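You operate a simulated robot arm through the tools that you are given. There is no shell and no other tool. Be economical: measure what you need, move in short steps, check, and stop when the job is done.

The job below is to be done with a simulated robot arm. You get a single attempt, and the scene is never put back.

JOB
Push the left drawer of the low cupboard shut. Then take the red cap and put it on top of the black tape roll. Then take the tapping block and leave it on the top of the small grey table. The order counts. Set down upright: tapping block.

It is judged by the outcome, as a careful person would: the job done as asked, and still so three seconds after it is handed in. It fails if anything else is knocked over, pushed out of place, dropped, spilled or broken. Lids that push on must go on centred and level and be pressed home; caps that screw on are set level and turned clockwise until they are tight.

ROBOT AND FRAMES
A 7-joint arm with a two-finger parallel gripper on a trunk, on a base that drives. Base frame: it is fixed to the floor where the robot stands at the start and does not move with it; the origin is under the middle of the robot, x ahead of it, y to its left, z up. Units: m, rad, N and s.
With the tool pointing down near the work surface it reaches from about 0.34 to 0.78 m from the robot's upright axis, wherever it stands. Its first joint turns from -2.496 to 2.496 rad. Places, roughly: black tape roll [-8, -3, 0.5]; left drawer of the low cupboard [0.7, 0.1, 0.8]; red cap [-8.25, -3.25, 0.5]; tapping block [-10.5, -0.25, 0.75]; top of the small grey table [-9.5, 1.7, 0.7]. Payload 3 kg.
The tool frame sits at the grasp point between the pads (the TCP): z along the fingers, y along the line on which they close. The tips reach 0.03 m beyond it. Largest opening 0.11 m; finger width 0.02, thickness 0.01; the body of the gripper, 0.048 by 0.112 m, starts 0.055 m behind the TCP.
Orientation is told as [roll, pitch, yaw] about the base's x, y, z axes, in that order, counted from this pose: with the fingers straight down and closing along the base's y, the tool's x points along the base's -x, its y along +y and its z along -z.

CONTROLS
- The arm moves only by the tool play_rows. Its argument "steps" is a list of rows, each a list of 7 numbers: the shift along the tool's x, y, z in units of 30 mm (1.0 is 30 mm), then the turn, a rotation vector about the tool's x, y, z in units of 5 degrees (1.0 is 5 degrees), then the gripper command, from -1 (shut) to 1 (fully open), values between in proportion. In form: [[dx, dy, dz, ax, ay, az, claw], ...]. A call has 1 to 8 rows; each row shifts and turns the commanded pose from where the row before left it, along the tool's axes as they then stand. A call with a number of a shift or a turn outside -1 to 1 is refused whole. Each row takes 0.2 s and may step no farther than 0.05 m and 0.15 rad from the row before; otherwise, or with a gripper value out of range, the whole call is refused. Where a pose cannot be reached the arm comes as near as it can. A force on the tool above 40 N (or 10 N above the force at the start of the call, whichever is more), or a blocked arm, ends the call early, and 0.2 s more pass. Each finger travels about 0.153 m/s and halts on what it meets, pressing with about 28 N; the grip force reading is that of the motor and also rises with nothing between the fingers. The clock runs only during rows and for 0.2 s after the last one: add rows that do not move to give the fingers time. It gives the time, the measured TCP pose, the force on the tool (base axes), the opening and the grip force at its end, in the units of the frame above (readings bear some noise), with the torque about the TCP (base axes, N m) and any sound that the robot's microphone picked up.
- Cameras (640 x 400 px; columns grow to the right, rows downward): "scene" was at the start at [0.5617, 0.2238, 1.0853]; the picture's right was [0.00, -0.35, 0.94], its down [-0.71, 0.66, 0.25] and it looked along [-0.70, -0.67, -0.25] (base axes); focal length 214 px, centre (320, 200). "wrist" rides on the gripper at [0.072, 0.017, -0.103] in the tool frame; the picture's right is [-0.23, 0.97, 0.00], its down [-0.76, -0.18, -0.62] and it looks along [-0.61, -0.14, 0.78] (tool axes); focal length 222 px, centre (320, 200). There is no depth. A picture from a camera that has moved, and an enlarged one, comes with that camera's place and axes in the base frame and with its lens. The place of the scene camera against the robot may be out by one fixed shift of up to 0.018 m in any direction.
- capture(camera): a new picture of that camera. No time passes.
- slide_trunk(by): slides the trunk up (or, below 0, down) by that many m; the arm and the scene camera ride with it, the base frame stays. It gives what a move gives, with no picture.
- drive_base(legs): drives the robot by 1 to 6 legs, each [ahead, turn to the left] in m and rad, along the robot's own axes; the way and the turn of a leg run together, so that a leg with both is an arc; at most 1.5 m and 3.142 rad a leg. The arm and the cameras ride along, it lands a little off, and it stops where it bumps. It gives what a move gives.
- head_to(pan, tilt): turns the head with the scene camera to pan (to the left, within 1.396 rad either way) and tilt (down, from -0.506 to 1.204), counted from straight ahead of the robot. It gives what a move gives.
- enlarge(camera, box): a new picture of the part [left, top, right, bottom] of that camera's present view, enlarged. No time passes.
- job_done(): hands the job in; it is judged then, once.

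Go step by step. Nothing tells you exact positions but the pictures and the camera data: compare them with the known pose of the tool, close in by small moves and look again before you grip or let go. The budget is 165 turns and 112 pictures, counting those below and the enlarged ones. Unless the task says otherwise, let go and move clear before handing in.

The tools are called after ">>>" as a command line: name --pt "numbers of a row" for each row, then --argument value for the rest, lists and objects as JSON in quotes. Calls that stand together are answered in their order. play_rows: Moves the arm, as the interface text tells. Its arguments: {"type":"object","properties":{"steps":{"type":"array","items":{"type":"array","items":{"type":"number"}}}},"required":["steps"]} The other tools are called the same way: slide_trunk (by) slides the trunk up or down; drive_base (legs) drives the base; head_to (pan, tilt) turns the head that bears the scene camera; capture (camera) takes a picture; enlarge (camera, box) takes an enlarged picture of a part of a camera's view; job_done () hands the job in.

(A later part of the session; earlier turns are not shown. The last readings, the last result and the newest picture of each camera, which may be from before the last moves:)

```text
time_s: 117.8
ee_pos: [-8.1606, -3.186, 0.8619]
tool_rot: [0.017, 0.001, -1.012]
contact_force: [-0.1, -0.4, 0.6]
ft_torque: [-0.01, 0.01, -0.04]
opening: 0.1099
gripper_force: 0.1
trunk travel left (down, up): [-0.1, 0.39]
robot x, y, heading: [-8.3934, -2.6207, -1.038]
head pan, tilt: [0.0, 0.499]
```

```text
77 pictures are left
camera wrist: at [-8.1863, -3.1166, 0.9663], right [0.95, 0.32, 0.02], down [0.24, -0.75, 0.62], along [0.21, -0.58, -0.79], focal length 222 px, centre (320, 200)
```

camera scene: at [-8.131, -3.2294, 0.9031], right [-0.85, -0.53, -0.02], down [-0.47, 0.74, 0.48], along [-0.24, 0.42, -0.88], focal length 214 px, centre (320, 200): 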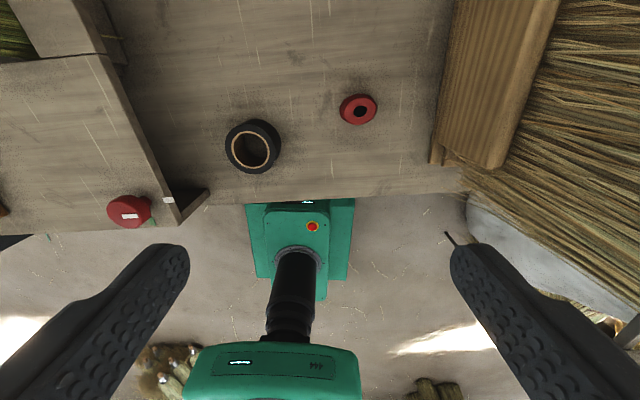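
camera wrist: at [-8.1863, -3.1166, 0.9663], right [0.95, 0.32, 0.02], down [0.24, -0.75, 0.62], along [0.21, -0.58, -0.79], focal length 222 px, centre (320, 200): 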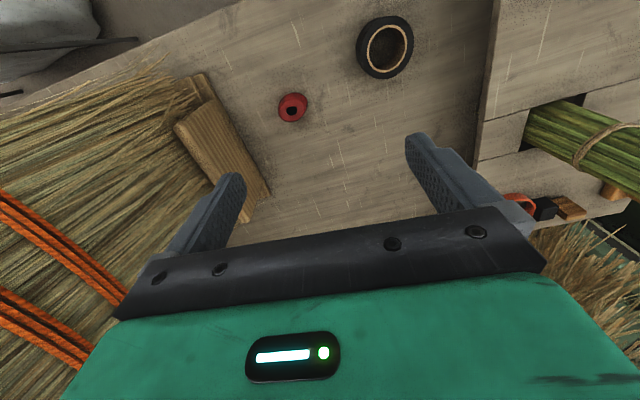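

Wrist and scene views agree: cap at about (-8.189,-3.229), its top ~0.585; tape roll at (-8.09,-3.106), top ~0.60. I'll enlarge to compare the cap's width with the roll's hole.

>>> enlarge --camera "wrist" --box '[260, 0, 440, 140]'

>>> enlarge --camera "scene" --box '[200, 70, 400, 200]'

```text
2.86 times, centred on (350, 70) of wrist
camera zoom: at [-8.1863, -3.1166, 0.9663], right [0.95, 0.32, 0.02], down [0.24, -0.75, 0.62], along [0.21, -0.58, -0.79], focal length 635 px, centre (234, 571)
```

zoom: 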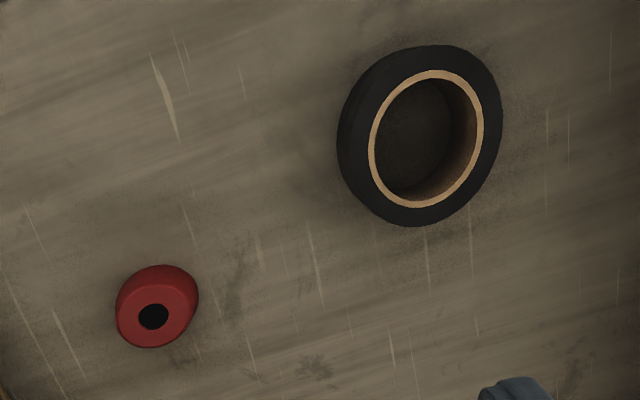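

```text
3.08 times, centred on (300, 135) of scene
camera zoom: at [-8.131, -3.2294, 0.9031], right [-0.85, -0.53, -0.02], down [-0.47, 0.74, 0.48], along [-0.24, 0.42, -0.88], focal length 660 px, centre (382, 400)
```

zoom: 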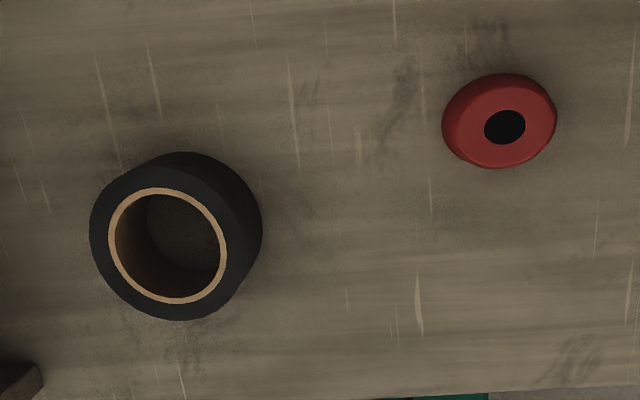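

The cap's base (~55 mm) is wider than the roll's hole (~50 mm), so it will sit on the rim if centred. I'll align over the cap and come down part way.

>>> play_rows --pt "-0.36 -0.78 0 0 0 0 1" --pt "-0.36 -0.78 0 0 0 0 1" --pt "0 0 1 0 0 0 1" --pt "0 0 1 0 0 0 1" --pt "0 0 1 0 0 0 1" --pt "0 0 1 0 0 0 1" --pt "0 0 1 0 0 0 1"

>>> capture --camera "scene"

>>> capture --camera "wrist"

```text
time_s: 119.4
ee_pos: [-8.1858, -3.2271, 0.7095]
tool_rot: [0.019, 0.0, -1.01]
contact_force: [0.1, 0.6, -0.3]
ft_torque: [-0.02, -0.01, -0.02]
opening: 0.11
gripper_force: 0.1
trunk travel left (down, up): [-0.1, 0.39]
robot x, y, heading: [-8.3942, -2.6145, -1.032]
head pan, tilt: [0.0, 0.499]
```

```text
74 pictures are left
camera scene: at [-8.1566, -3.2702, 0.7511], right [-0.85, -0.53, -0.02], down [-0.47, 0.74, 0.48], along [-0.24, 0.42, -0.88], focal length 214 px, centre (320, 200)
```

scene: 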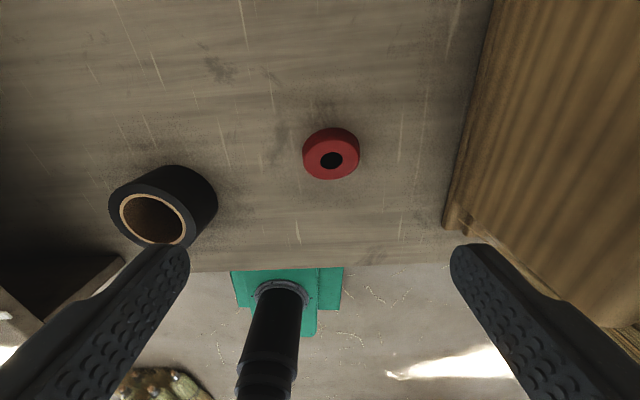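

```text
73 pictures are left
camera wrist: at [-8.2119, -3.1574, 0.8144], right [0.95, 0.32, 0.02], down [0.24, -0.75, 0.62], along [0.21, -0.58, -0.79], focal length 222 px, centre (320, 200)
```

wrist: 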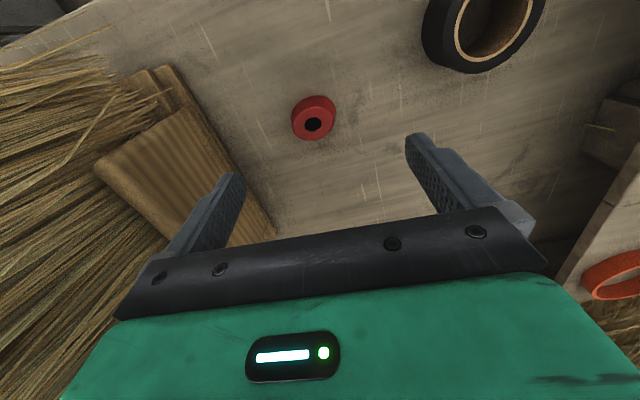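

Refined: cap at (-8.190,-3.231), top at 0.593. I'll shift 5 mm, narrow the opening and go down to straddle it.

>>> play_rows --pt "-0.03 -0.18 0.5 0 0 0 0.55" --pt "0 0 0.8 0 0 0 0.55" --pt "0 0 0.8 0 0 0 0.55" --pt "0 0 0.7 0 0 0 0.55"

>>> capture --camera "scene"

>>> capture --camera "wrist"

```text
time_s: 120.4
ee_pos: [-8.1893, -3.2287, 0.6281]
tool_rot: [0.018, 0.002, -1.014]
contact_force: [0.3, 0.2, -0.3]
ft_torque: [0.02, 0.01, 0.03]
opening: 0.0856
gripper_force: 0.1
trunk travel left (down, up): [-0.1, 0.39]
robot x, y, heading: [-8.3905, -2.6167, -1.034]
head pan, tilt: [0.0, 0.499]
```

```text
72 pictures are left
camera scene: at [-8.1597, -3.2722, 0.6683], right [-0.85, -0.53, -0.02], down [-0.47, 0.74, 0.48], along [-0.24, 0.42, -0.88], focal length 214 px, centre (320, 200)
```

scene: 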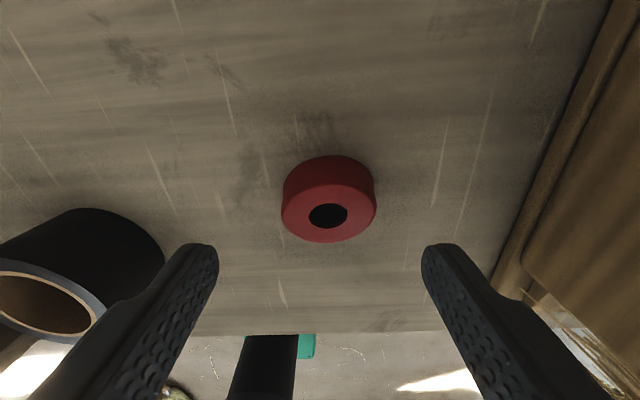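

```text
71 pictures are left
camera wrist: at [-8.215, -3.1594, 0.7316], right [0.95, 0.32, 0.02], down [0.24, -0.75, 0.62], along [0.21, -0.58, -0.79], focal length 222 px, centre (320, 200)
```

wrist: 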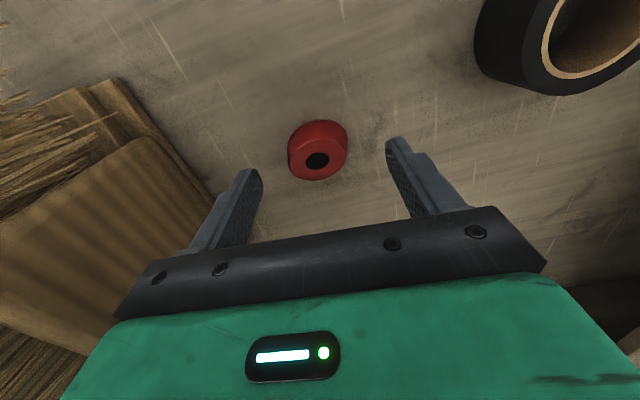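

The cap is centred between the fingers. I'll descend 30 mm and close gently.

>>> play_rows --pt "-0.03 0 0.5 0 0 0 0.55" --pt "0 0 0.5 0 0 0 0.55" --pt "0 0 0 0 0 0 0.55"

>>> capture --camera "scene"

>>> capture --camera "wrist"

```text
time_s: 121.2
ee_pos: [-8.1883, -3.2296, 0.5982]
tool_rot: [0.019, 0.002, -1.011]
contact_force: [0.4, -0.1, 0.5]
ft_torque: [-0.02, -0.03, 0.0]
opening: 0.0856
gripper_force: 0.1
trunk travel left (down, up): [-0.1, 0.39]
robot x, y, heading: [-8.3966, -2.6168, -1.038]
head pan, tilt: [0.0, 0.499]
```

```text
70 pictures are left
camera scene: at [-8.159, -3.2729, 0.6381], right [-0.85, -0.53, -0.02], down [-0.47, 0.74, 0.48], along [-0.24, 0.42, -0.88], focal length 214 px, centre (320, 200)
```

scene: 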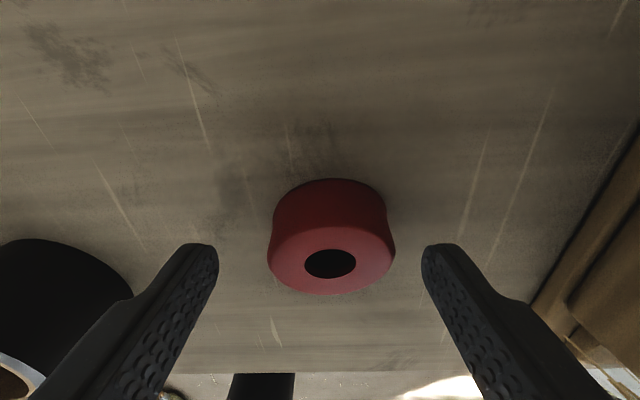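

```text
69 pictures are left
camera wrist: at [-8.2143, -3.16, 0.7013], right [0.95, 0.32, 0.02], down [0.24, -0.75, 0.62], along [0.21, -0.58, -0.79], focal length 222 px, centre (320, 200)
```

wrist: 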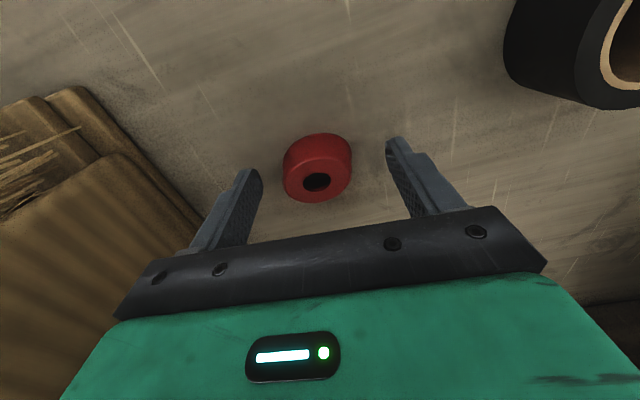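

Aligned; tips at 0.568 beside the cap. I'll go down a few mm more and close, which also measures its diameter.

>>> play_rows --pt "0 0 0.2 0 0 0 0.55" --pt "0 0 0 0 0 0 0.2" --pt "0 0 0 0 0 0 -0.2" --pt "0 0 0 0 0 0 -0.4" --pt "0 0 0 0 0 0 -0.4"

>>> capture --camera "scene"

```text
time_s: 122.4
ee_pos: [-8.1889, -3.2308, 0.5919]
tool_rot: [0.02, 0.002, -1.011]
contact_force: [-0.2, 0.1, 2.1]
ft_torque: [0.04, 0.06, -0.01]
opening: 0.0467
gripper_force: 28.5
trunk travel left (down, up): [-0.1, 0.39]
robot x, y, heading: [-8.3911, -2.6168, -1.037]
head pan, tilt: [0.0, 0.499]
```

```text
68 pictures are left
camera scene: at [-8.1587, -3.2731, 0.6323], right [-0.85, -0.53, -0.02], down [-0.47, 0.74, 0.48], along [-0.24, 0.42, -0.88], focal length 214 px, centre (320, 200)
```

scene: 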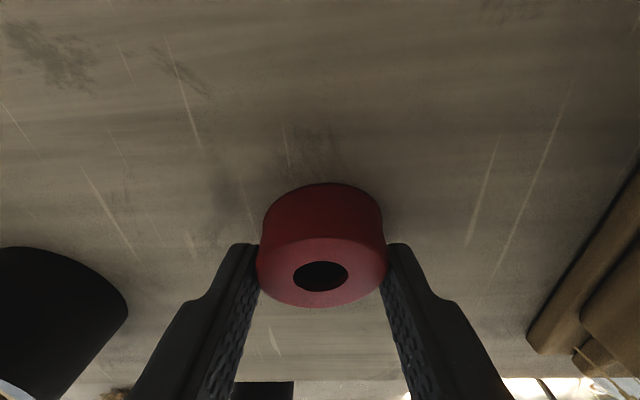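

Gripped, diameter 47 mm. I'll lift the cap and carry it above the tape roll, then compare it with the roll's hole closely.

>>> play_rows --pt "0 0 -0.7 0 0 0 -0.4" --pt "0 0 -1 0 0 0 -0.4" --pt "0 0 -1 0 0 0 -0.4" --pt "0 0 -0.6 0 0 0 -0.4"

>>> capture --camera "wrist"

>>> capture --camera "scene"

```text
time_s: 123.4
ee_pos: [-8.1892, -3.2323, 0.6896]
tool_rot: [0.019, 0.002, -1.012]
contact_force: [-0.3, -0.2, -0.8]
ft_torque: [0.02, 0.02, -0.01]
opening: 0.047
gripper_force: 27.9
trunk travel left (down, up): [-0.1, 0.39]
robot x, y, heading: [-8.3901, -2.6202, -1.035]
head pan, tilt: [0.0, 0.499]
```

```text
67 pictures are left
camera wrist: at [-8.2151, -3.1619, 0.7939], right [0.95, 0.32, 0.02], down [0.24, -0.75, 0.62], along [0.21, -0.58, -0.79], focal length 222 px, centre (320, 200)
```

wrist: 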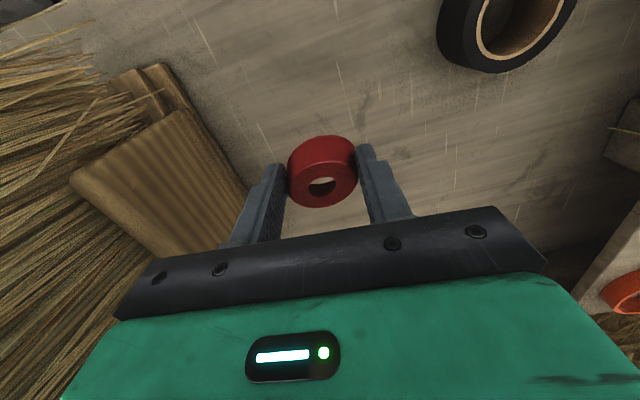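

```text
66 pictures are left
camera scene: at [-8.1598, -3.2747, 0.7306], right [-0.85, -0.53, -0.02], down [-0.47, 0.74, 0.48], along [-0.24, 0.42, -0.88], focal length 214 px, centre (320, 200)
```

scene: 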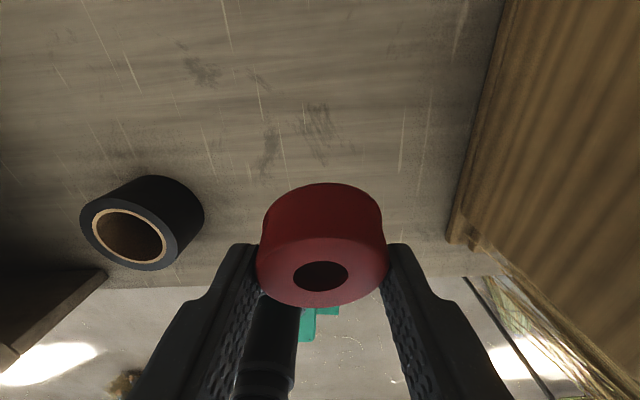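

The cap is held well. I'll carry it above the roll and look again.

>>> play_rows --pt "0.289 0.842 0 0 0 0 -0.4" --pt "0.289 0.842 0 0 0 0 -0.4" --pt "0.289 0.842 0 0 0 0 -0.4" --pt "0.289 0.842 0 0 0 0 -0.4" --pt "0.289 0.842 0 0 0 0 -0.4" --pt "0.289 0.842 0 0 0 0 -0.4"

>>> capture --camera "wrist"

>>> capture --camera "scene"

```text
time_s: 124.8
ee_pos: [-8.0877, -3.1058, 0.6943]
tool_rot: [0.02, 0.001, -1.014]
contact_force: [-0.2, -0.4, -0.4]
ft_torque: [0.04, -0.01, 0.02]
opening: 0.0467
gripper_force: 28.0
trunk travel left (down, up): [-0.1, 0.39]
robot x, y, heading: [-8.3955, -2.6175, -1.031]
head pan, tilt: [0.0, 0.499]
```

```text
65 pictures are left
camera wrist: at [-8.1141, -3.037, 0.798], right [0.95, 0.32, 0.02], down [0.24, -0.75, 0.62], along [0.21, -0.58, -0.79], focal length 222 px, centre (320, 200)
```

wrist: 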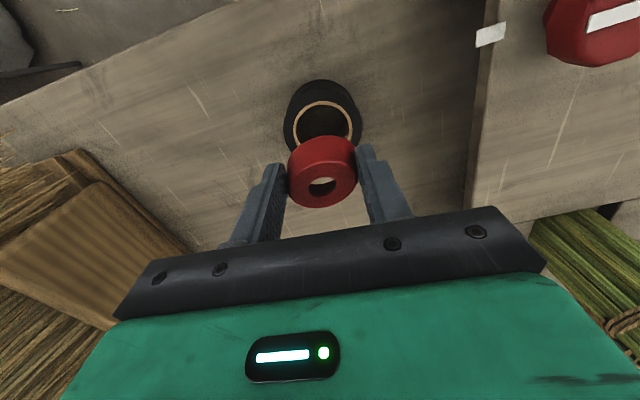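

```text
64 pictures are left
camera scene: at [-8.0588, -3.1498, 0.7349], right [-0.85, -0.53, -0.02], down [-0.47, 0.74, 0.48], along [-0.24, 0.42, -0.88], focal length 214 px, centre (320, 200)
```

scene: 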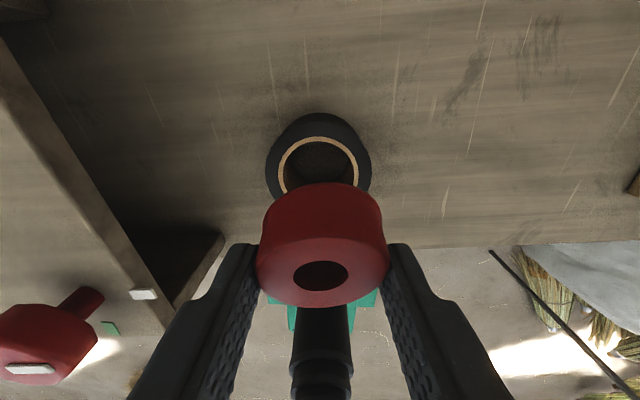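

>>> enlarge --camera "wrist" --box '[260, 60, 390, 220]'

>>> enlarge --camera "scene" --box '[240, 90, 400, 310]'

```text
2.50 times, centred on (325, 140) of wrist
camera zoom: at [-8.1141, -3.037, 0.798], right [0.95, 0.32, 0.02], down [0.24, -0.75, 0.62], along [0.21, -0.58, -0.79], focal length 555 px, centre (308, 350)
```

zoom: 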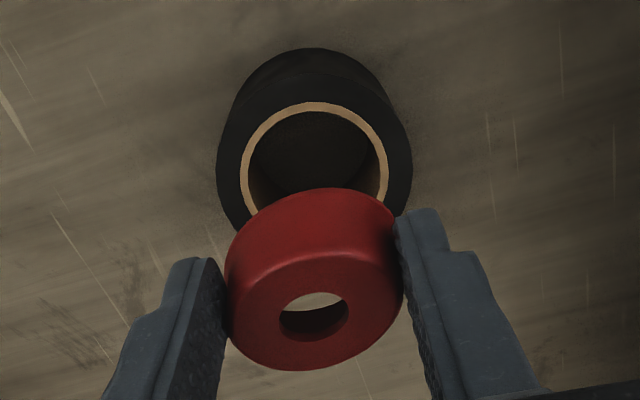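

```text
1.82 times, centred on (320, 200) of scene
camera zoom: at [-8.0588, -3.1498, 0.7349], right [-0.85, -0.53, -0.02], down [-0.47, 0.74, 0.48], along [-0.24, 0.42, -0.88], focal length 390 px, centre (320, 200)
```

zoom: 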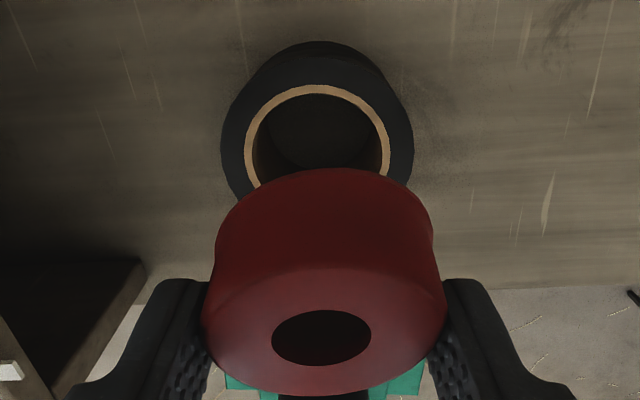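

The roll's hole is about 45 mm against the cap's 47.5 mm, and the roll is centred at (-8.085,-3.103), top ~0.595. I'll nudge 4 mm, lower to just above it, and check.

>>> play_rows --pt "0.03 0.125 0.5 0 0 0 -0.4" --pt "0 0 0.9 0 0 0 -0.4" --pt "0 0 0 0 0 0 -0.4"

>>> enlarge --camera "wrist" --box '[240, 60, 400, 220]'

>>> enlarge --camera "scene" --box '[200, 110, 440, 310]'

```text
time_s: 125.6
ee_pos: [-8.0852, -3.1038, 0.6515]
tool_rot: [0.02, 0.001, -1.015]
contact_force: [0.0, 0.7, 0.3]
ft_torque: [0.02, -0.02, 0.0]
opening: 0.0468
gripper_force: 28.0
trunk travel left (down, up): [-0.1, 0.39]
robot x, y, heading: [-8.3919, -2.6148, -1.032]
head pan, tilt: [0.0, 0.499]
```

```text
2.50 times, centred on (320, 140) of wrist
camera zoom: at [-8.1108, -3.0342, 0.7554], right [0.95, 0.32, 0.02], down [0.24, -0.75, 0.62], along [0.21, -0.58, -0.79], focal length 555 px, centre (320, 350)
```

zoom: 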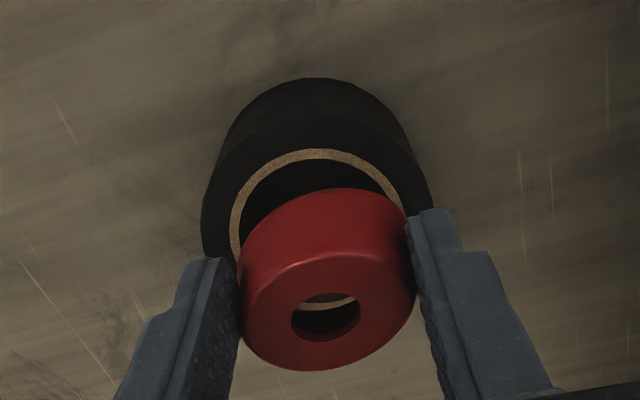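

```text
2.00 times, centred on (320, 210) of scene
camera zoom: at [-8.0554, -3.147, 0.6921], right [-0.85, -0.53, -0.02], down [-0.47, 0.74, 0.48], along [-0.24, 0.42, -0.88], focal length 429 px, centre (320, 180)
```

zoom: 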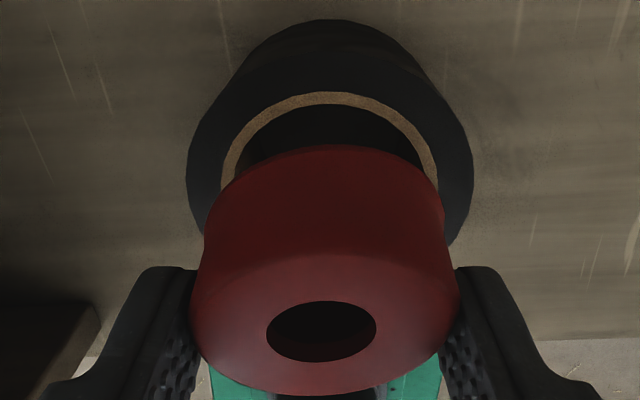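

Everything lines up within 2–3 mm. I'll lower in small steps, watching the force.

>>> play_rows --pt "0 0 0.25 0 0 0 -0.4" --pt "0 0 0.2 0 0 0 -0.4" --pt "0 0 0 0 0 0 -0.4"

>>> play_rows --pt "0 0 0.1 0 0 0 -0.4" --pt "0 0 0 0 0 0 -0.4"

>>> play_rows --pt "0 0 0.1 0 0 0 -0.4" --pt "0 0 0 0 0 0 -0.4"

```text
time_s: 126.4
ee_pos: [-8.0845, -3.1051, 0.6381]
tool_rot: [0.018, 0.002, -1.013]
contact_force: [0.4, 1.0, 0.1]
ft_torque: [0.02, 0.01, -0.02]
opening: 0.0469
gripper_force: 27.6
trunk travel left (down, up): [-0.1, 0.39]
robot x, y, heading: [-8.3942, -2.6161, -1.031]
head pan, tilt: [0.0, 0.499]
```

```text
time_s: 127.0
ee_pos: [-8.0847, -3.1048, 0.6361]
tool_rot: [0.019, -0.001, -1.012]
contact_force: [0.0, 0.8, 16.9]
ft_torque: [0.0, 0.23, -0.02]
opening: 0.0465
gripper_force: 28.2
trunk travel left (down, up): [-0.1, 0.39]
robot x, y, heading: [-8.3877, -2.6154, -1.034]
head pan, tilt: [0.0, 0.499]
```

```text
time_s: 127.6
ee_pos: [-8.0853, -3.1032, 0.6332]
tool_rot: [0.018, -0.001, -1.012]
contact_force: [2.0, -0.9, 21.6]
ft_torque: [-0.23, -0.06, -0.12]
opening: 0.0464
gripper_force: 28.0
trunk travel left (down, up): [-0.1, 0.39]
robot x, y, heading: [-8.3934, -2.6195, -1.037]
head pan, tilt: [0.0, 0.499]
```

Contact: about 20 N as the cap rests on the roll. Let me check that it's level and centred before letting go.

>>> enlarge --camera "wrist" --box '[240, 60, 400, 220]'

>>> enlarge --camera "scene" --box '[200, 110, 440, 310]'

```text
2.50 times, centred on (320, 140) of wrist
camera zoom: at [-8.1105, -3.0337, 0.7367], right [0.95, 0.32, 0.02], down [0.24, -0.75, 0.62], along [0.21, -0.58, -0.78], focal length 555 px, centre (320, 350)
```

zoom: 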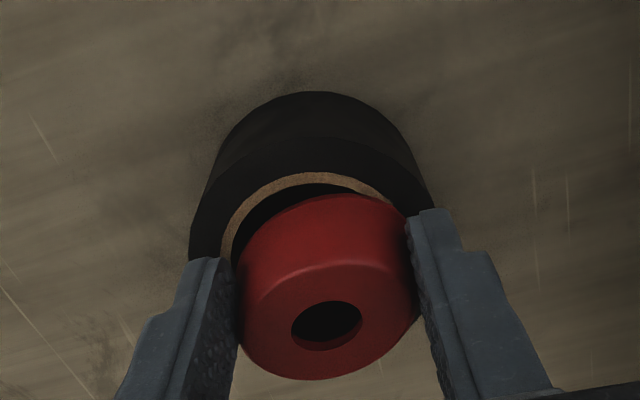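

```text
2.00 times, centred on (320, 210) of scene
camera zoom: at [-8.055, -3.1466, 0.6738], right [-0.85, -0.53, -0.02], down [-0.47, 0.74, 0.48], along [-0.24, 0.41, -0.88], focal length 429 px, centre (320, 180)
```

zoom: 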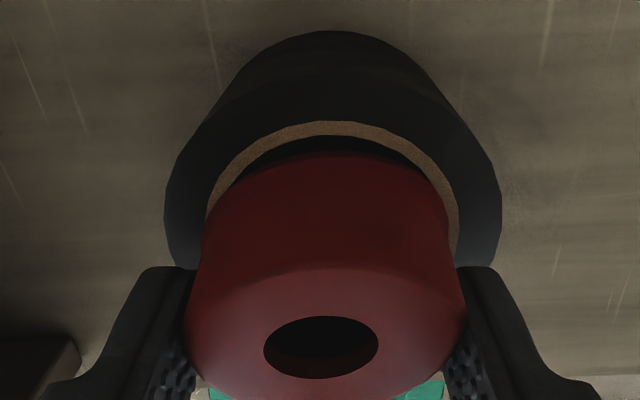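

Both views still show a dark sliver between cap and rim, so I'm not sure the cap (rather than the fingertips) is what's touching. I'll lift 25 mm and compare where the cap sits in the fingers.

>>> play_rows --pt "0 0 -0.5 0 0 0 -0.4" --pt "0 0 -0.5 0 0 0 -0.4" --pt "0 0 0 0 0 0 -0.4"

>>> enlarge --camera "scene" --box '[220, 120, 420, 320]'

>>> enlarge --camera "wrist" --box '[240, 80, 400, 240]'

```text
time_s: 128.4
ee_pos: [-8.0854, -3.1048, 0.6614]
tool_rot: [0.02, 0.001, -1.012]
contact_force: [0.4, -0.2, 0.1]
ft_torque: [0.03, -0.04, 0.02]
opening: 0.0466
gripper_force: 28.0
trunk travel left (down, up): [-0.1, 0.39]
robot x, y, heading: [-8.3934, -2.6207, -1.03]
head pan, tilt: [0.0, 0.499]
```

```text
2.00 times, centred on (320, 220) of scene
camera zoom: at [-8.0556, -3.1472, 0.7024], right [-0.85, -0.53, -0.02], down [-0.47, 0.74, 0.48], along [-0.24, 0.42, -0.88], focal length 429 px, centre (320, 160)
```

zoom: 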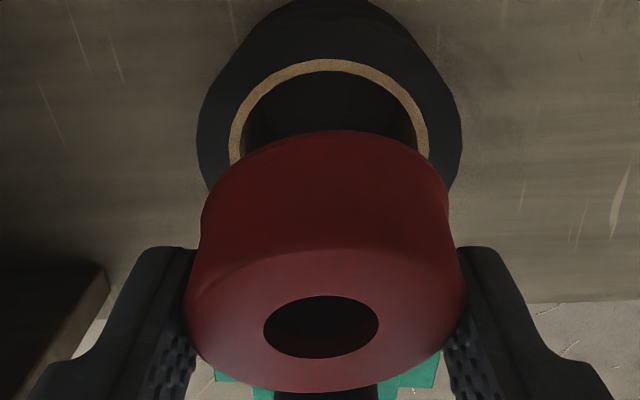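

```text
2.50 times, centred on (320, 160) of wrist
camera zoom: at [-8.1109, -3.0344, 0.7657], right [0.95, 0.32, 0.02], down [0.24, -0.75, 0.62], along [0.21, -0.58, -0.79], focal length 555 px, centre (320, 300)
```

zoom: 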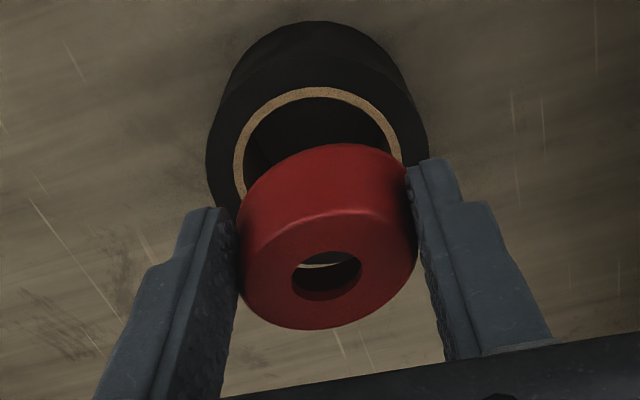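

The cap slid 3 mm up in the grip when pressed, so the cap itself did meet the rim and is supported by it. I'll centre by ~1 mm and lower it again until light contact.

>>> play_rows --pt "0 -0.05 0.5 0 0 0 -0.4" --pt "0 0 0.3 0 0 0 -0.4" --pt "0 0 0 0 0 0 -0.4"

>>> play_rows --pt "0 0 0.08 0 0 0 -0.4" --pt "0 0 0 0 0 0 -0.4"

```text
time_s: 129.2
ee_pos: [-8.0858, -3.1049, 0.6372]
tool_rot: [0.022, 0.001, -1.013]
contact_force: [-0.4, -0.5, 0.6]
ft_torque: [-0.02, -0.01, 0.02]
opening: 0.0466
gripper_force: 28.1
trunk travel left (down, up): [-0.1, 0.39]
robot x, y, heading: [-8.3894, -2.6162, -1.035]
head pan, tilt: [0.0, 0.499]
```

```text
time_s: 129.8
ee_pos: [-8.0855, -3.1051, 0.6358]
tool_rot: [0.018, 0.001, -1.013]
contact_force: [0.0, -0.2, 0.5]
ft_torque: [0.01, -0.02, -0.02]
opening: 0.0463
gripper_force: 27.7
trunk travel left (down, up): [-0.1, 0.39]
robot x, y, heading: [-8.3903, -2.617, -1.035]
head pan, tilt: [0.0, 0.499]
```

>>> play_rows --pt "0 0 0.08 0 0 0 -0.4" --pt "0 0 0 0 0 0 -0.4"

>>> play_rows --pt "0 0 0.06 0 0 0 -0.4" --pt "0 0 0 0 0 0 -0.4"

```text
time_s: 130.4
ee_pos: [-8.0857, -3.1052, 0.6339]
tool_rot: [0.019, 0.001, -1.012]
contact_force: [-0.1, 0.3, 3.1]
ft_torque: [-0.06, 0.05, -0.02]
opening: 0.0465
gripper_force: 27.6
trunk travel left (down, up): [-0.1, 0.39]
robot x, y, heading: [-8.3919, -2.6187, -1.033]
head pan, tilt: [0.0, 0.499]
```

```text
time_s: 131.0
ee_pos: [-8.0846, -3.1047, 0.6335]
tool_rot: [0.02, -0.001, -1.011]
contact_force: [-2.2, -0.2, 22.4]
ft_torque: [-0.22, 0.04, -0.16]
opening: 0.0465
gripper_force: 28.5
trunk travel left (down, up): [-0.1, 0.39]
robot x, y, heading: [-8.3906, -2.6166, -1.035]
head pan, tilt: [0.0, 0.499]
```

Light contact again at the expected height. I'll unload and open just a few millimetres, then look.

>>> play_rows --pt "0 0 -0.04 0 0 0 -0.4" --pt "0 0 0 0 0 0 -0.1" --pt "0 0 0 0 0 0 0.0" --pt "0 0 0 0 0 0 0.0"

>>> enlarge --camera "scene" --box '[200, 120, 440, 320]'

>>> enlarge --camera "wrist" --box '[240, 80, 400, 240]'

```text
time_s: 132.0
ee_pos: [-8.0858, -3.1043, 0.6325]
tool_rot: [0.02, 0.004, -1.013]
contact_force: [0.8, -0.3, 0.4]
ft_torque: [-0.01, 0.0, -0.01]
opening: 0.0549
gripper_force: 0.0
trunk travel left (down, up): [-0.1, 0.39]
robot x, y, heading: [-8.3886, -2.6165, -1.035]
head pan, tilt: [0.0, 0.499]
```

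```text
2.00 times, centred on (320, 220) of scene
camera zoom: at [-8.0565, -3.1475, 0.673], right [-0.85, -0.53, -0.02], down [-0.47, 0.74, 0.48], along [-0.24, 0.42, -0.88], focal length 429 px, centre (320, 160)
```

zoom: 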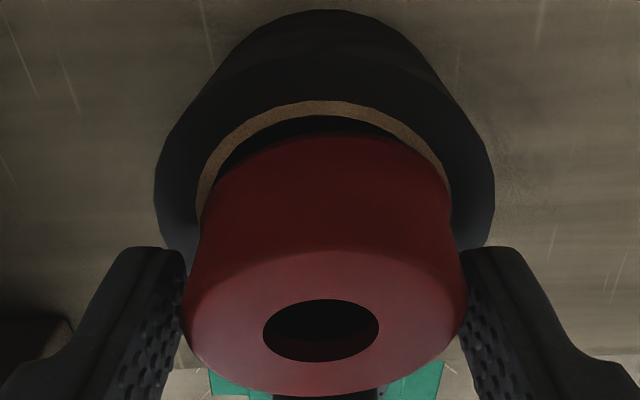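

```text
2.50 times, centred on (320, 160) of wrist
camera zoom: at [-8.1119, -3.0347, 0.7363], right [0.95, 0.32, 0.02], down [0.24, -0.75, 0.62], along [0.21, -0.58, -0.79], focal length 555 px, centre (320, 300)
```

zoom: 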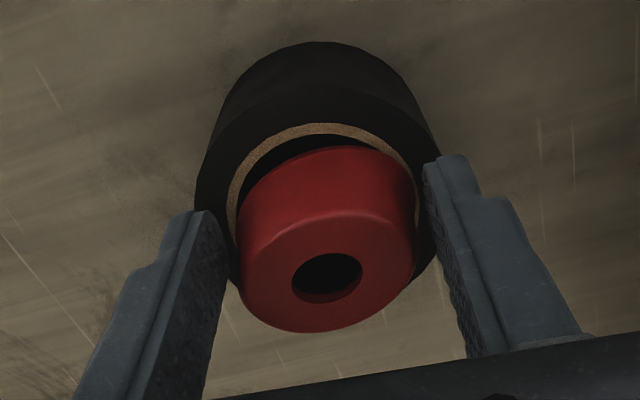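

The cap is free of the fingers and stays level on the roll. I'll open fully, lift straight away and check.

>>> play_rows --pt "0 0 0 0 0 0 0.4" --pt "0 0 -0.5 0 0 0 0.4" --pt "0 0 -1 0 0 0 0.6" --pt "0 0 -1 0 0 0 1" --pt "0 0 -1 0 0 0 1" --pt "0 0 -1 0 0 0 1" --pt "0 0 -1 0 0 0 1"

>>> enlarge --camera "scene" --box '[200, 70, 440, 230]'

>>> enlarge --camera "wrist" --box '[220, 40, 420, 170]'

```text
time_s: 133.6
ee_pos: [-8.0898, -3.1054, 0.7977]
tool_rot: [0.02, 0.003, -1.013]
contact_force: [0.2, -0.4, 0.1]
ft_torque: [0.03, 0.02, -0.01]
opening: 0.1099
gripper_force: 0.1
trunk travel left (down, up): [-0.1, 0.39]
robot x, y, heading: [-8.3872, -2.6187, -1.032]
head pan, tilt: [0.0, 0.499]
```

```text
2.50 times, centred on (320, 150) of scene
camera zoom: at [-8.0598, -3.1495, 0.8384], right [-0.85, -0.53, -0.02], down [-0.47, 0.74, 0.48], along [-0.24, 0.42, -0.88], focal length 536 px, centre (320, 325)
```

zoom: 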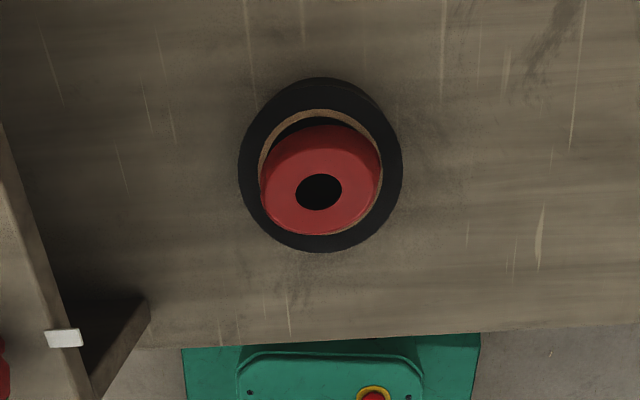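

```text
3.08 times, centred on (320, 105) of wrist
camera zoom: at [-8.1151, -3.0368, 0.9019], right [0.95, 0.32, 0.02], down [0.24, -0.75, 0.62], along [0.21, -0.58, -0.79], focal length 684 px, centre (320, 492)
```

zoom: 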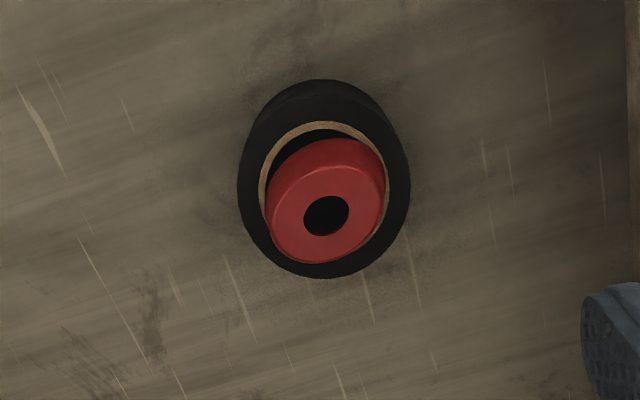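

The cap's top is at z≈0.644, sitting on the roll. Next I'll rise, tilt the tool up for looking, back off and turn towards the tapping block.

>>> slide_trunk --by 0.3

>>> drive_base --legs '[[-0.5, 0]]'

>>> play_rows --pt "0.6 0.5 0 0 -1 0 -1" --pt "0.6 0.5 0 0 -1 0 -1" --pt "0.4 0.5 0 0 -1 0 -1" --pt "0 0.5 0 0 -1 0 -1" --pt "0 0 0 0 -1 0 -1" --pt "0 0 0 0 -1 0 -1" --pt "0 0 0 0 -1 0 -1" --pt "0 0 0 0 -1 0 -1"

>>> head_to --pan 0 --tilt -0.5

>>> drive_base --legs '[[0, -1.5], [0, -1.4]]'

>>> capture --camera "scene"

```text
time_s: 136.6
ee_pos: [-8.089, -3.1057, 1.0976]
tool_rot: [0.019, 0.002, -1.015]
contact_force: [-0.6, 0.2, 0.1]
ft_torque: [0.0, 0.01, 0.03]
opening: 0.11
gripper_force: 0.2
trunk travel left (down, up): [-0.4, 0.09]
robot x, y, heading: [-8.3919, -2.617, -1.035]
head pan, tilt: [0.0, 0.499]
```

```text
time_s: 139.6
ee_pos: [-8.3425, -2.6775, 1.0973]
tool_rot: [0.019, 0.002, -1.009]
contact_force: [-0.1, -0.2, -0.1]
ft_torque: [0.01, 0.01, 0.01]
opening: 0.11
gripper_force: 0.1
trunk travel left (down, up): [-0.4, 0.09]
robot x, y, heading: [-8.6447, -2.1869, -1.03]
head pan, tilt: [0.0, 0.499]
```

```text
time_s: 141.4
ee_pos: [-8.3177, -2.6058, 1.0963]
tool_rot: [0.026, -0.696, -1.026]
contact_force: [-0.6, 0.6, 0.1]
ft_torque: [0.0, 0.02, 0.04]
opening: 0.0001
gripper_force: 27.5
trunk travel left (down, up): [-0.4, 0.09]
robot x, y, heading: [-8.6478, -2.1884, -1.025]
head pan, tilt: [0.0, 0.499]
```

```text
time_s: 142.6
ee_pos: [-8.3172, -2.6046, 1.0964]
tool_rot: [0.025, -0.694, -1.023]
contact_force: [0.2, -0.1, 0.0]
ft_torque: [0.0, 0.01, 0.02]
opening: 0.0
gripper_force: 27.8
trunk travel left (down, up): [-0.4, 0.09]
robot x, y, heading: [-8.6478, -2.1919, -1.03]
head pan, tilt: [0.0, -0.499]
```

```text
time_s: 146.7
ee_pos: [-9.0308, -2.5639, 1.0969]
tool_rot: [0.028, -0.696, -2.49]
contact_force: [-0.5, 1.5, -0.1]
ft_torque: [-0.07, -0.04, 0.05]
opening: 0.0
gripper_force: 28.0
trunk travel left (down, up): [-0.4, 0.09]
robot x, y, heading: [-8.6209, -2.2331, -2.504]
head pan, tilt: [0.0, -0.499]
stopped in leg 1: the robot was blocked; the commanded pose is now the measured one
```

```text
51 pictures are left
camera scene: at [-9.0946, -2.5957, 1.2436], right [-0.62, 0.78, -0.02], down [0.3, 0.21, -0.93], along [-0.72, -0.58, -0.37], focal length 214 px, centre (320, 200)
```

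scene: 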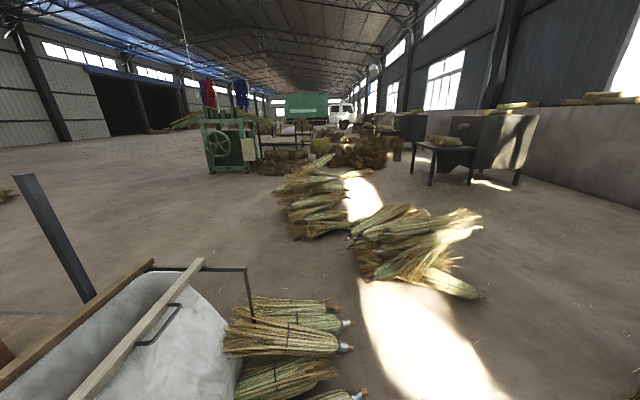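

The turn was stopped again at about -2.50. I'll look to both sides before moving on.

>>> head_to --pan -1.2 --tilt 0.3

>>> capture --camera "scene"

>>> head_to --pan 1.2 --tilt 0.4

>>> capture --camera "scene"

```text
time_s: 148.1
ee_pos: [-9.0297, -2.565, 1.0968]
tool_rot: [0.026, -0.697, -2.487]
contact_force: [-0.6, 0.3, -0.1]
ft_torque: [0.0, 0.03, 0.0]
opening: 0.0
gripper_force: 28.3
trunk travel left (down, up): [-0.4, 0.09]
robot x, y, heading: [-8.6187, -2.2322, -2.504]
head pan, tilt: [-1.201, 0.3]
```

```text
50 pictures are left
camera scene: at [-9.0896, -2.4839, 1.2239], right [0.23, 0.67, 0.71], down [0.81, 0.27, -0.53], along [-0.54, 0.69, -0.47], focal length 214 px, centre (320, 200)
```

scene: 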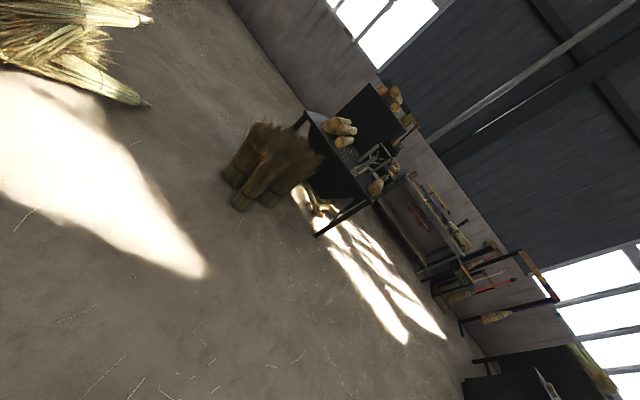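

```text
time_s: 150.3
ee_pos: [-9.029, -2.5655, 1.0971]
tool_rot: [0.025, -0.698, -2.485]
contact_force: [0.6, -1.5, -0.7]
ft_torque: [0.01, 0.03, 0.02]
opening: 0.0001
gripper_force: 27.8
trunk travel left (down, up): [-0.4, 0.09]
robot x, y, heading: [-8.6189, -2.2357, -2.505]
head pan, tilt: [1.201, 0.4]
```

```text
49 pictures are left
camera scene: at [-8.9761, -2.6153, 1.2215], right [-0.68, -0.1, -0.72], down [0.41, 0.77, -0.49], along [0.61, -0.63, -0.49], focal length 214 px, centre (320, 200)
```

scene: 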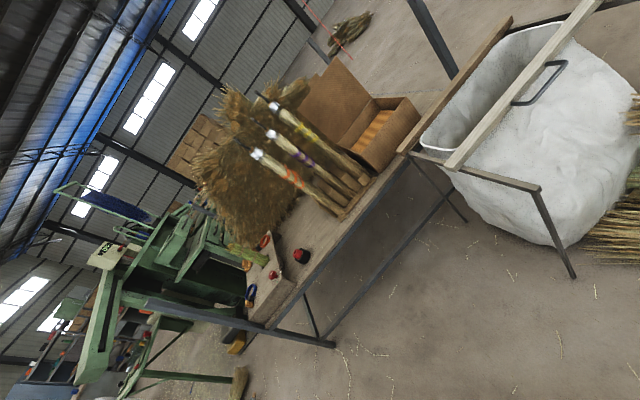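

The cart, cap and roll all look undisturbed. The tapping block should be on the tables along the window wall; I'll keep turning towards it in smaller legs.

>>> drive_base --legs '[[0, -0.7], [0, -0.7]]'

>>> head_to --pan 0 --tilt -0.5

>>> capture --camera "scene"

```text
time_s: 154.8
ee_pos: [-9.0148, -1.8765, 1.0997]
tool_rot: [0.03, -0.698, 2.383]
contact_force: [1.1, 0.7, -1.0]
ft_torque: [-0.07, 0.03, 0.05]
opening: 0.0
gripper_force: 28.3
trunk travel left (down, up): [-0.4, 0.09]
robot x, y, heading: [-8.654, -2.2602, 2.369]
head pan, tilt: [1.201, 0.4]
stopped in leg 2: the robot was blocked; the commanded pose is now the measured one
```

```text
time_s: 156.2
ee_pos: [-9.0142, -1.8762, 1.098]
tool_rot: [0.026, -0.696, 2.384]
contact_force: [0.3, 0.2, 0.1]
ft_torque: [-0.01, 0.01, 0.02]
opening: 0.0
gripper_force: 27.8
trunk travel left (down, up): [-0.4, 0.09]
robot x, y, heading: [-8.6538, -2.2638, 2.367]
head pan, tilt: [0.0, -0.499]
```

```text
48 pictures are left
camera scene: at [-9.0723, -1.8128, 1.2448], right [0.67, 0.74, -0.02], down [0.26, -0.26, -0.93], along [-0.69, 0.62, -0.37], focal length 214 px, centre (320, 200)
```

scene: 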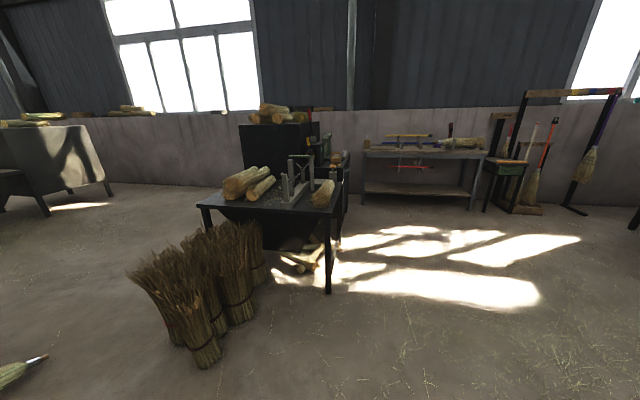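

>>> enlarge --camera "scene" --box '[180, 90, 400, 230]'

>>> enlarge --camera "scene" --box '[420, 80, 640, 220]'

```text
2.86 times, centred on (290, 160) of scene
camera zoom: at [-9.0723, -1.8128, 1.2448], right [0.67, 0.74, -0.02], down [0.26, -0.26, -0.93], along [-0.69, 0.62, -0.37], focal length 613 px, centre (406, 314)
```

zoom: 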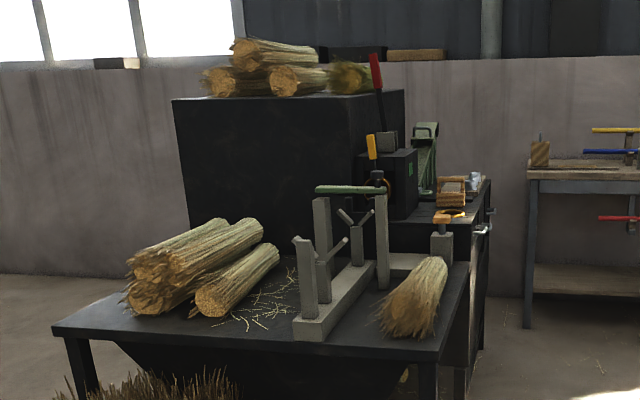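

```text
2.86 times, centred on (530, 150) of scene
camera zoom: at [-9.0723, -1.8128, 1.2448], right [0.67, 0.74, -0.02], down [0.26, -0.26, -0.93], along [-0.69, 0.62, -0.37], focal length 613 px, centre (-280, 343)
```

zoom: 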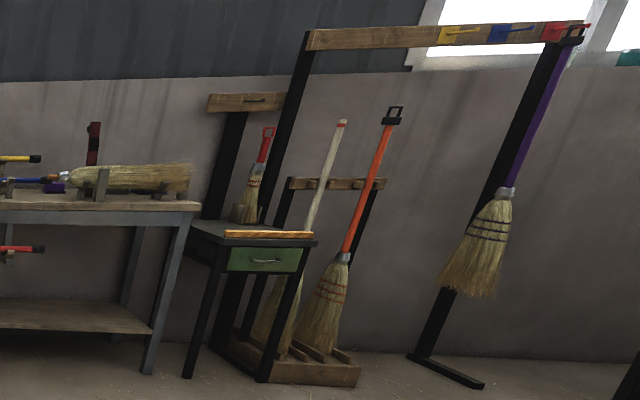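

The small grey table with the green drawer is by the wall near (-9.5,1.7), and the tapping block should be on the desk at the right side of the black machine. I'll drive to the free floor on that side and face it.

>>> drive_base --legs '[[0, -0.405], [1.4, 0], [1.35, 0], [0, 0.9], [0, 0.9]]'

>>> capture --camera "scene"

```text
time_s: 175.1
ee_pos: [-10.1935, 0.0641, 1.0988]
tool_rot: [0.024, -0.696, -2.66]
contact_force: [1.5, -1.0, -0.1]
ft_torque: [0.12, 0.06, -0.04]
opening: 0.0
gripper_force: 28.1
trunk travel left (down, up): [-0.4, 0.09]
robot x, y, heading: [-9.7334, 0.332, -2.654]
head pan, tilt: [0.0, -0.499]
stopped in leg 5: the robot was blocked; the commanded pose is now the measured one
```

```text
45 pictures are left
camera scene: at [-10.2646, 0.042, 1.2455], right [-0.48, 0.88, -0.02], down [0.33, 0.16, -0.93], along [-0.81, -0.45, -0.37], focal length 214 px, centre (320, 200)
```

scene: 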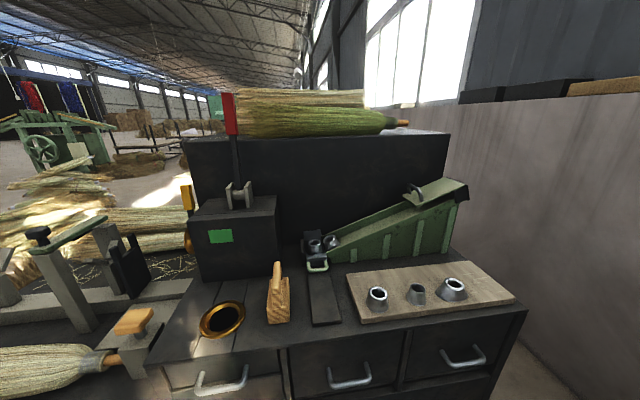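

>>> enlarge --camera "scene" --box '[90, 240, 350, 400]'

```text
2.46 times, centred on (220, 320) of scene
camera zoom: at [-10.2646, 0.042, 1.2455], right [-0.48, 0.88, -0.02], down [0.33, 0.16, -0.93], along [-0.81, -0.45, -0.37], focal length 528 px, centre (566, -95)
```

zoom: 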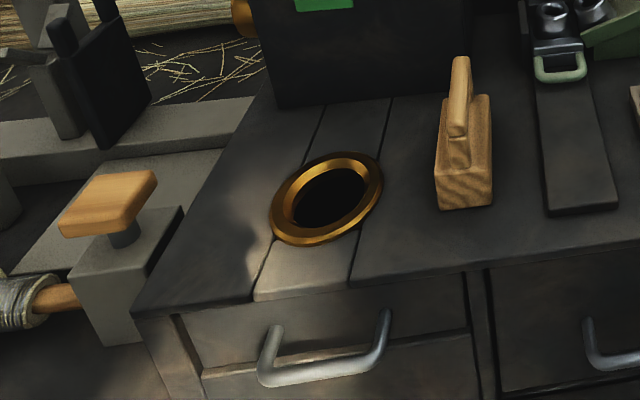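

The tapping block is the wooden base with an upright handle at about (-10.55,-0.25) on the desk. I'll square up and drive 0.38 m closer.

>>> drive_base --legs '[[0, 0.14], [0.38, 0]]'

>>> head_to --pan 0 --tilt 0.4

>>> capture --camera "scene"

```text
time_s: 178.1
ee_pos: [-10.459, -0.2194, 1.0994]
tool_rot: [0.027, -0.696, -2.521]
contact_force: [0.3, -0.1, 0.4]
ft_torque: [-0.01, 0.0, 0.02]
opening: 0.0001
gripper_force: 27.9
trunk travel left (down, up): [-0.4, 0.09]
robot x, y, heading: [-10.0354, 0.1054, -2.507]
head pan, tilt: [0.0, -0.499]
```

```text
time_s: 179.3
ee_pos: [-10.4589, -0.2199, 1.1]
tool_rot: [0.027, -0.696, -2.52]
contact_force: [-0.8, -0.1, 0.2]
ft_torque: [-0.01, 0.0, -0.04]
opening: 0.0002
gripper_force: 27.8
trunk travel left (down, up): [-0.4, 0.09]
robot x, y, heading: [-10.039, 0.1046, -2.511]
head pan, tilt: [0.0, 0.4]
```

```text
43 pictures are left
camera scene: at [-10.4895, -0.2265, 1.177], right [-0.6, 0.8, -0.02], down [0.77, 0.56, -0.29], along [-0.22, -0.19, -0.96], focal length 214 px, centre (320, 200)
```

scene: 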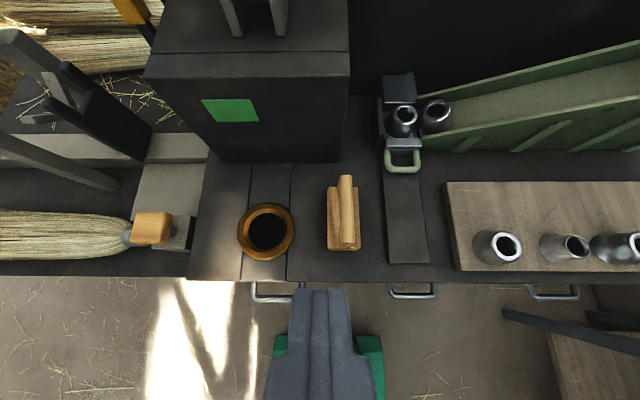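

The block lies with its length towards me, about (-10.573,-0.243), desk top around z 0.78. I'll bring the tool vertical and open above it to measure it closely.

>>> play_rows --pt "0 0 0 0 1 0 1" --pt "0 0 0 0 1 0 1" --pt "0 0 0 0 1 0 1" --pt "0 0 0 0 1 0 1" --pt "0 0 0 0 1 0 1" --pt "0 0 0 0 1 0 1" --pt "0 0 0 0 1 0 1" --pt "0 0 0 0 1 0 1"

>>> play_rows --pt "-0.88 -0.4 0 0 0 0 1" --pt "-0.88 -0.4 0 0 0 0 1" --pt "-0.88 -0.4 0.5 0 0 0 1" --pt "-0.88 -0.4 1 0 0 0 1" --pt "0 0 1 0 0 0 1" --pt "0 0 1 0 0 0 1" --pt "0 0 0.5 0 0 0 1"

>>> capture --camera "scene"

>>> capture --camera "wrist"

```text
time_s: 181.1
ee_pos: [-10.4584, -0.2197, 1.0991]
tool_rot: [0.021, 0.003, -2.502]
contact_force: [0.1, -0.3, 0.5]
ft_torque: [-0.01, 0.01, -0.02]
opening: 0.1099
gripper_force: 0.0
trunk travel left (down, up): [-0.4, 0.09]
robot x, y, heading: [-10.0405, 0.1062, -2.512]
head pan, tilt: [0.0, 0.4]
```

```text
time_s: 182.7
ee_pos: [-10.571, -0.2469, 0.979]
tool_rot: [0.02, 0.002, -2.502]
contact_force: [-0.5, -0.6, 0.5]
ft_torque: [-0.01, -0.02, -0.02]
opening: 0.1101
gripper_force: 0.0
trunk travel left (down, up): [-0.4, 0.09]
robot x, y, heading: [-10.0399, 0.1056, -2.507]
head pan, tilt: [0.0, 0.4]
```

```text
42 pictures are left
camera scene: at [-10.6337, -0.2779, 1.0174], right [-0.6, 0.8, -0.02], down [0.73, 0.56, 0.39], along [0.32, 0.22, -0.92], focal length 214 px, centre (320, 200)
```

scene: 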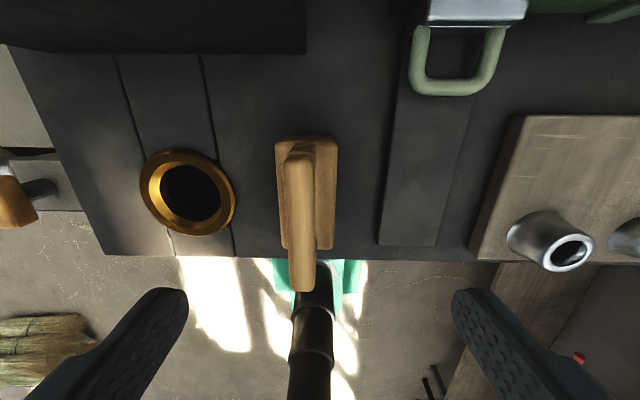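

```text
41 pictures are left
camera wrist: at [-10.5043, -0.2147, 1.0822], right [0.4, -0.92, 0.02], down [-0.73, -0.3, 0.62], along [-0.56, -0.26, -0.79], focal length 222 px, centre (320, 200)
```

wrist: 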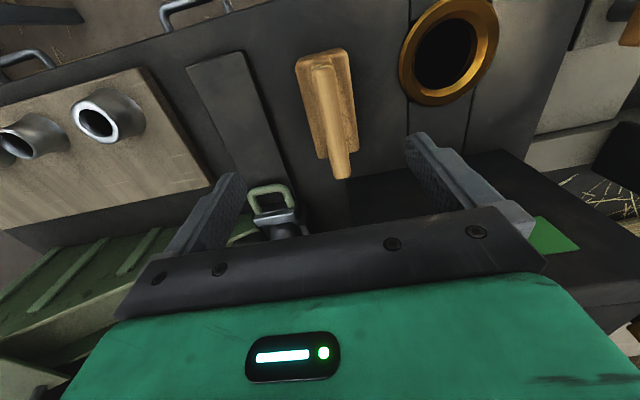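

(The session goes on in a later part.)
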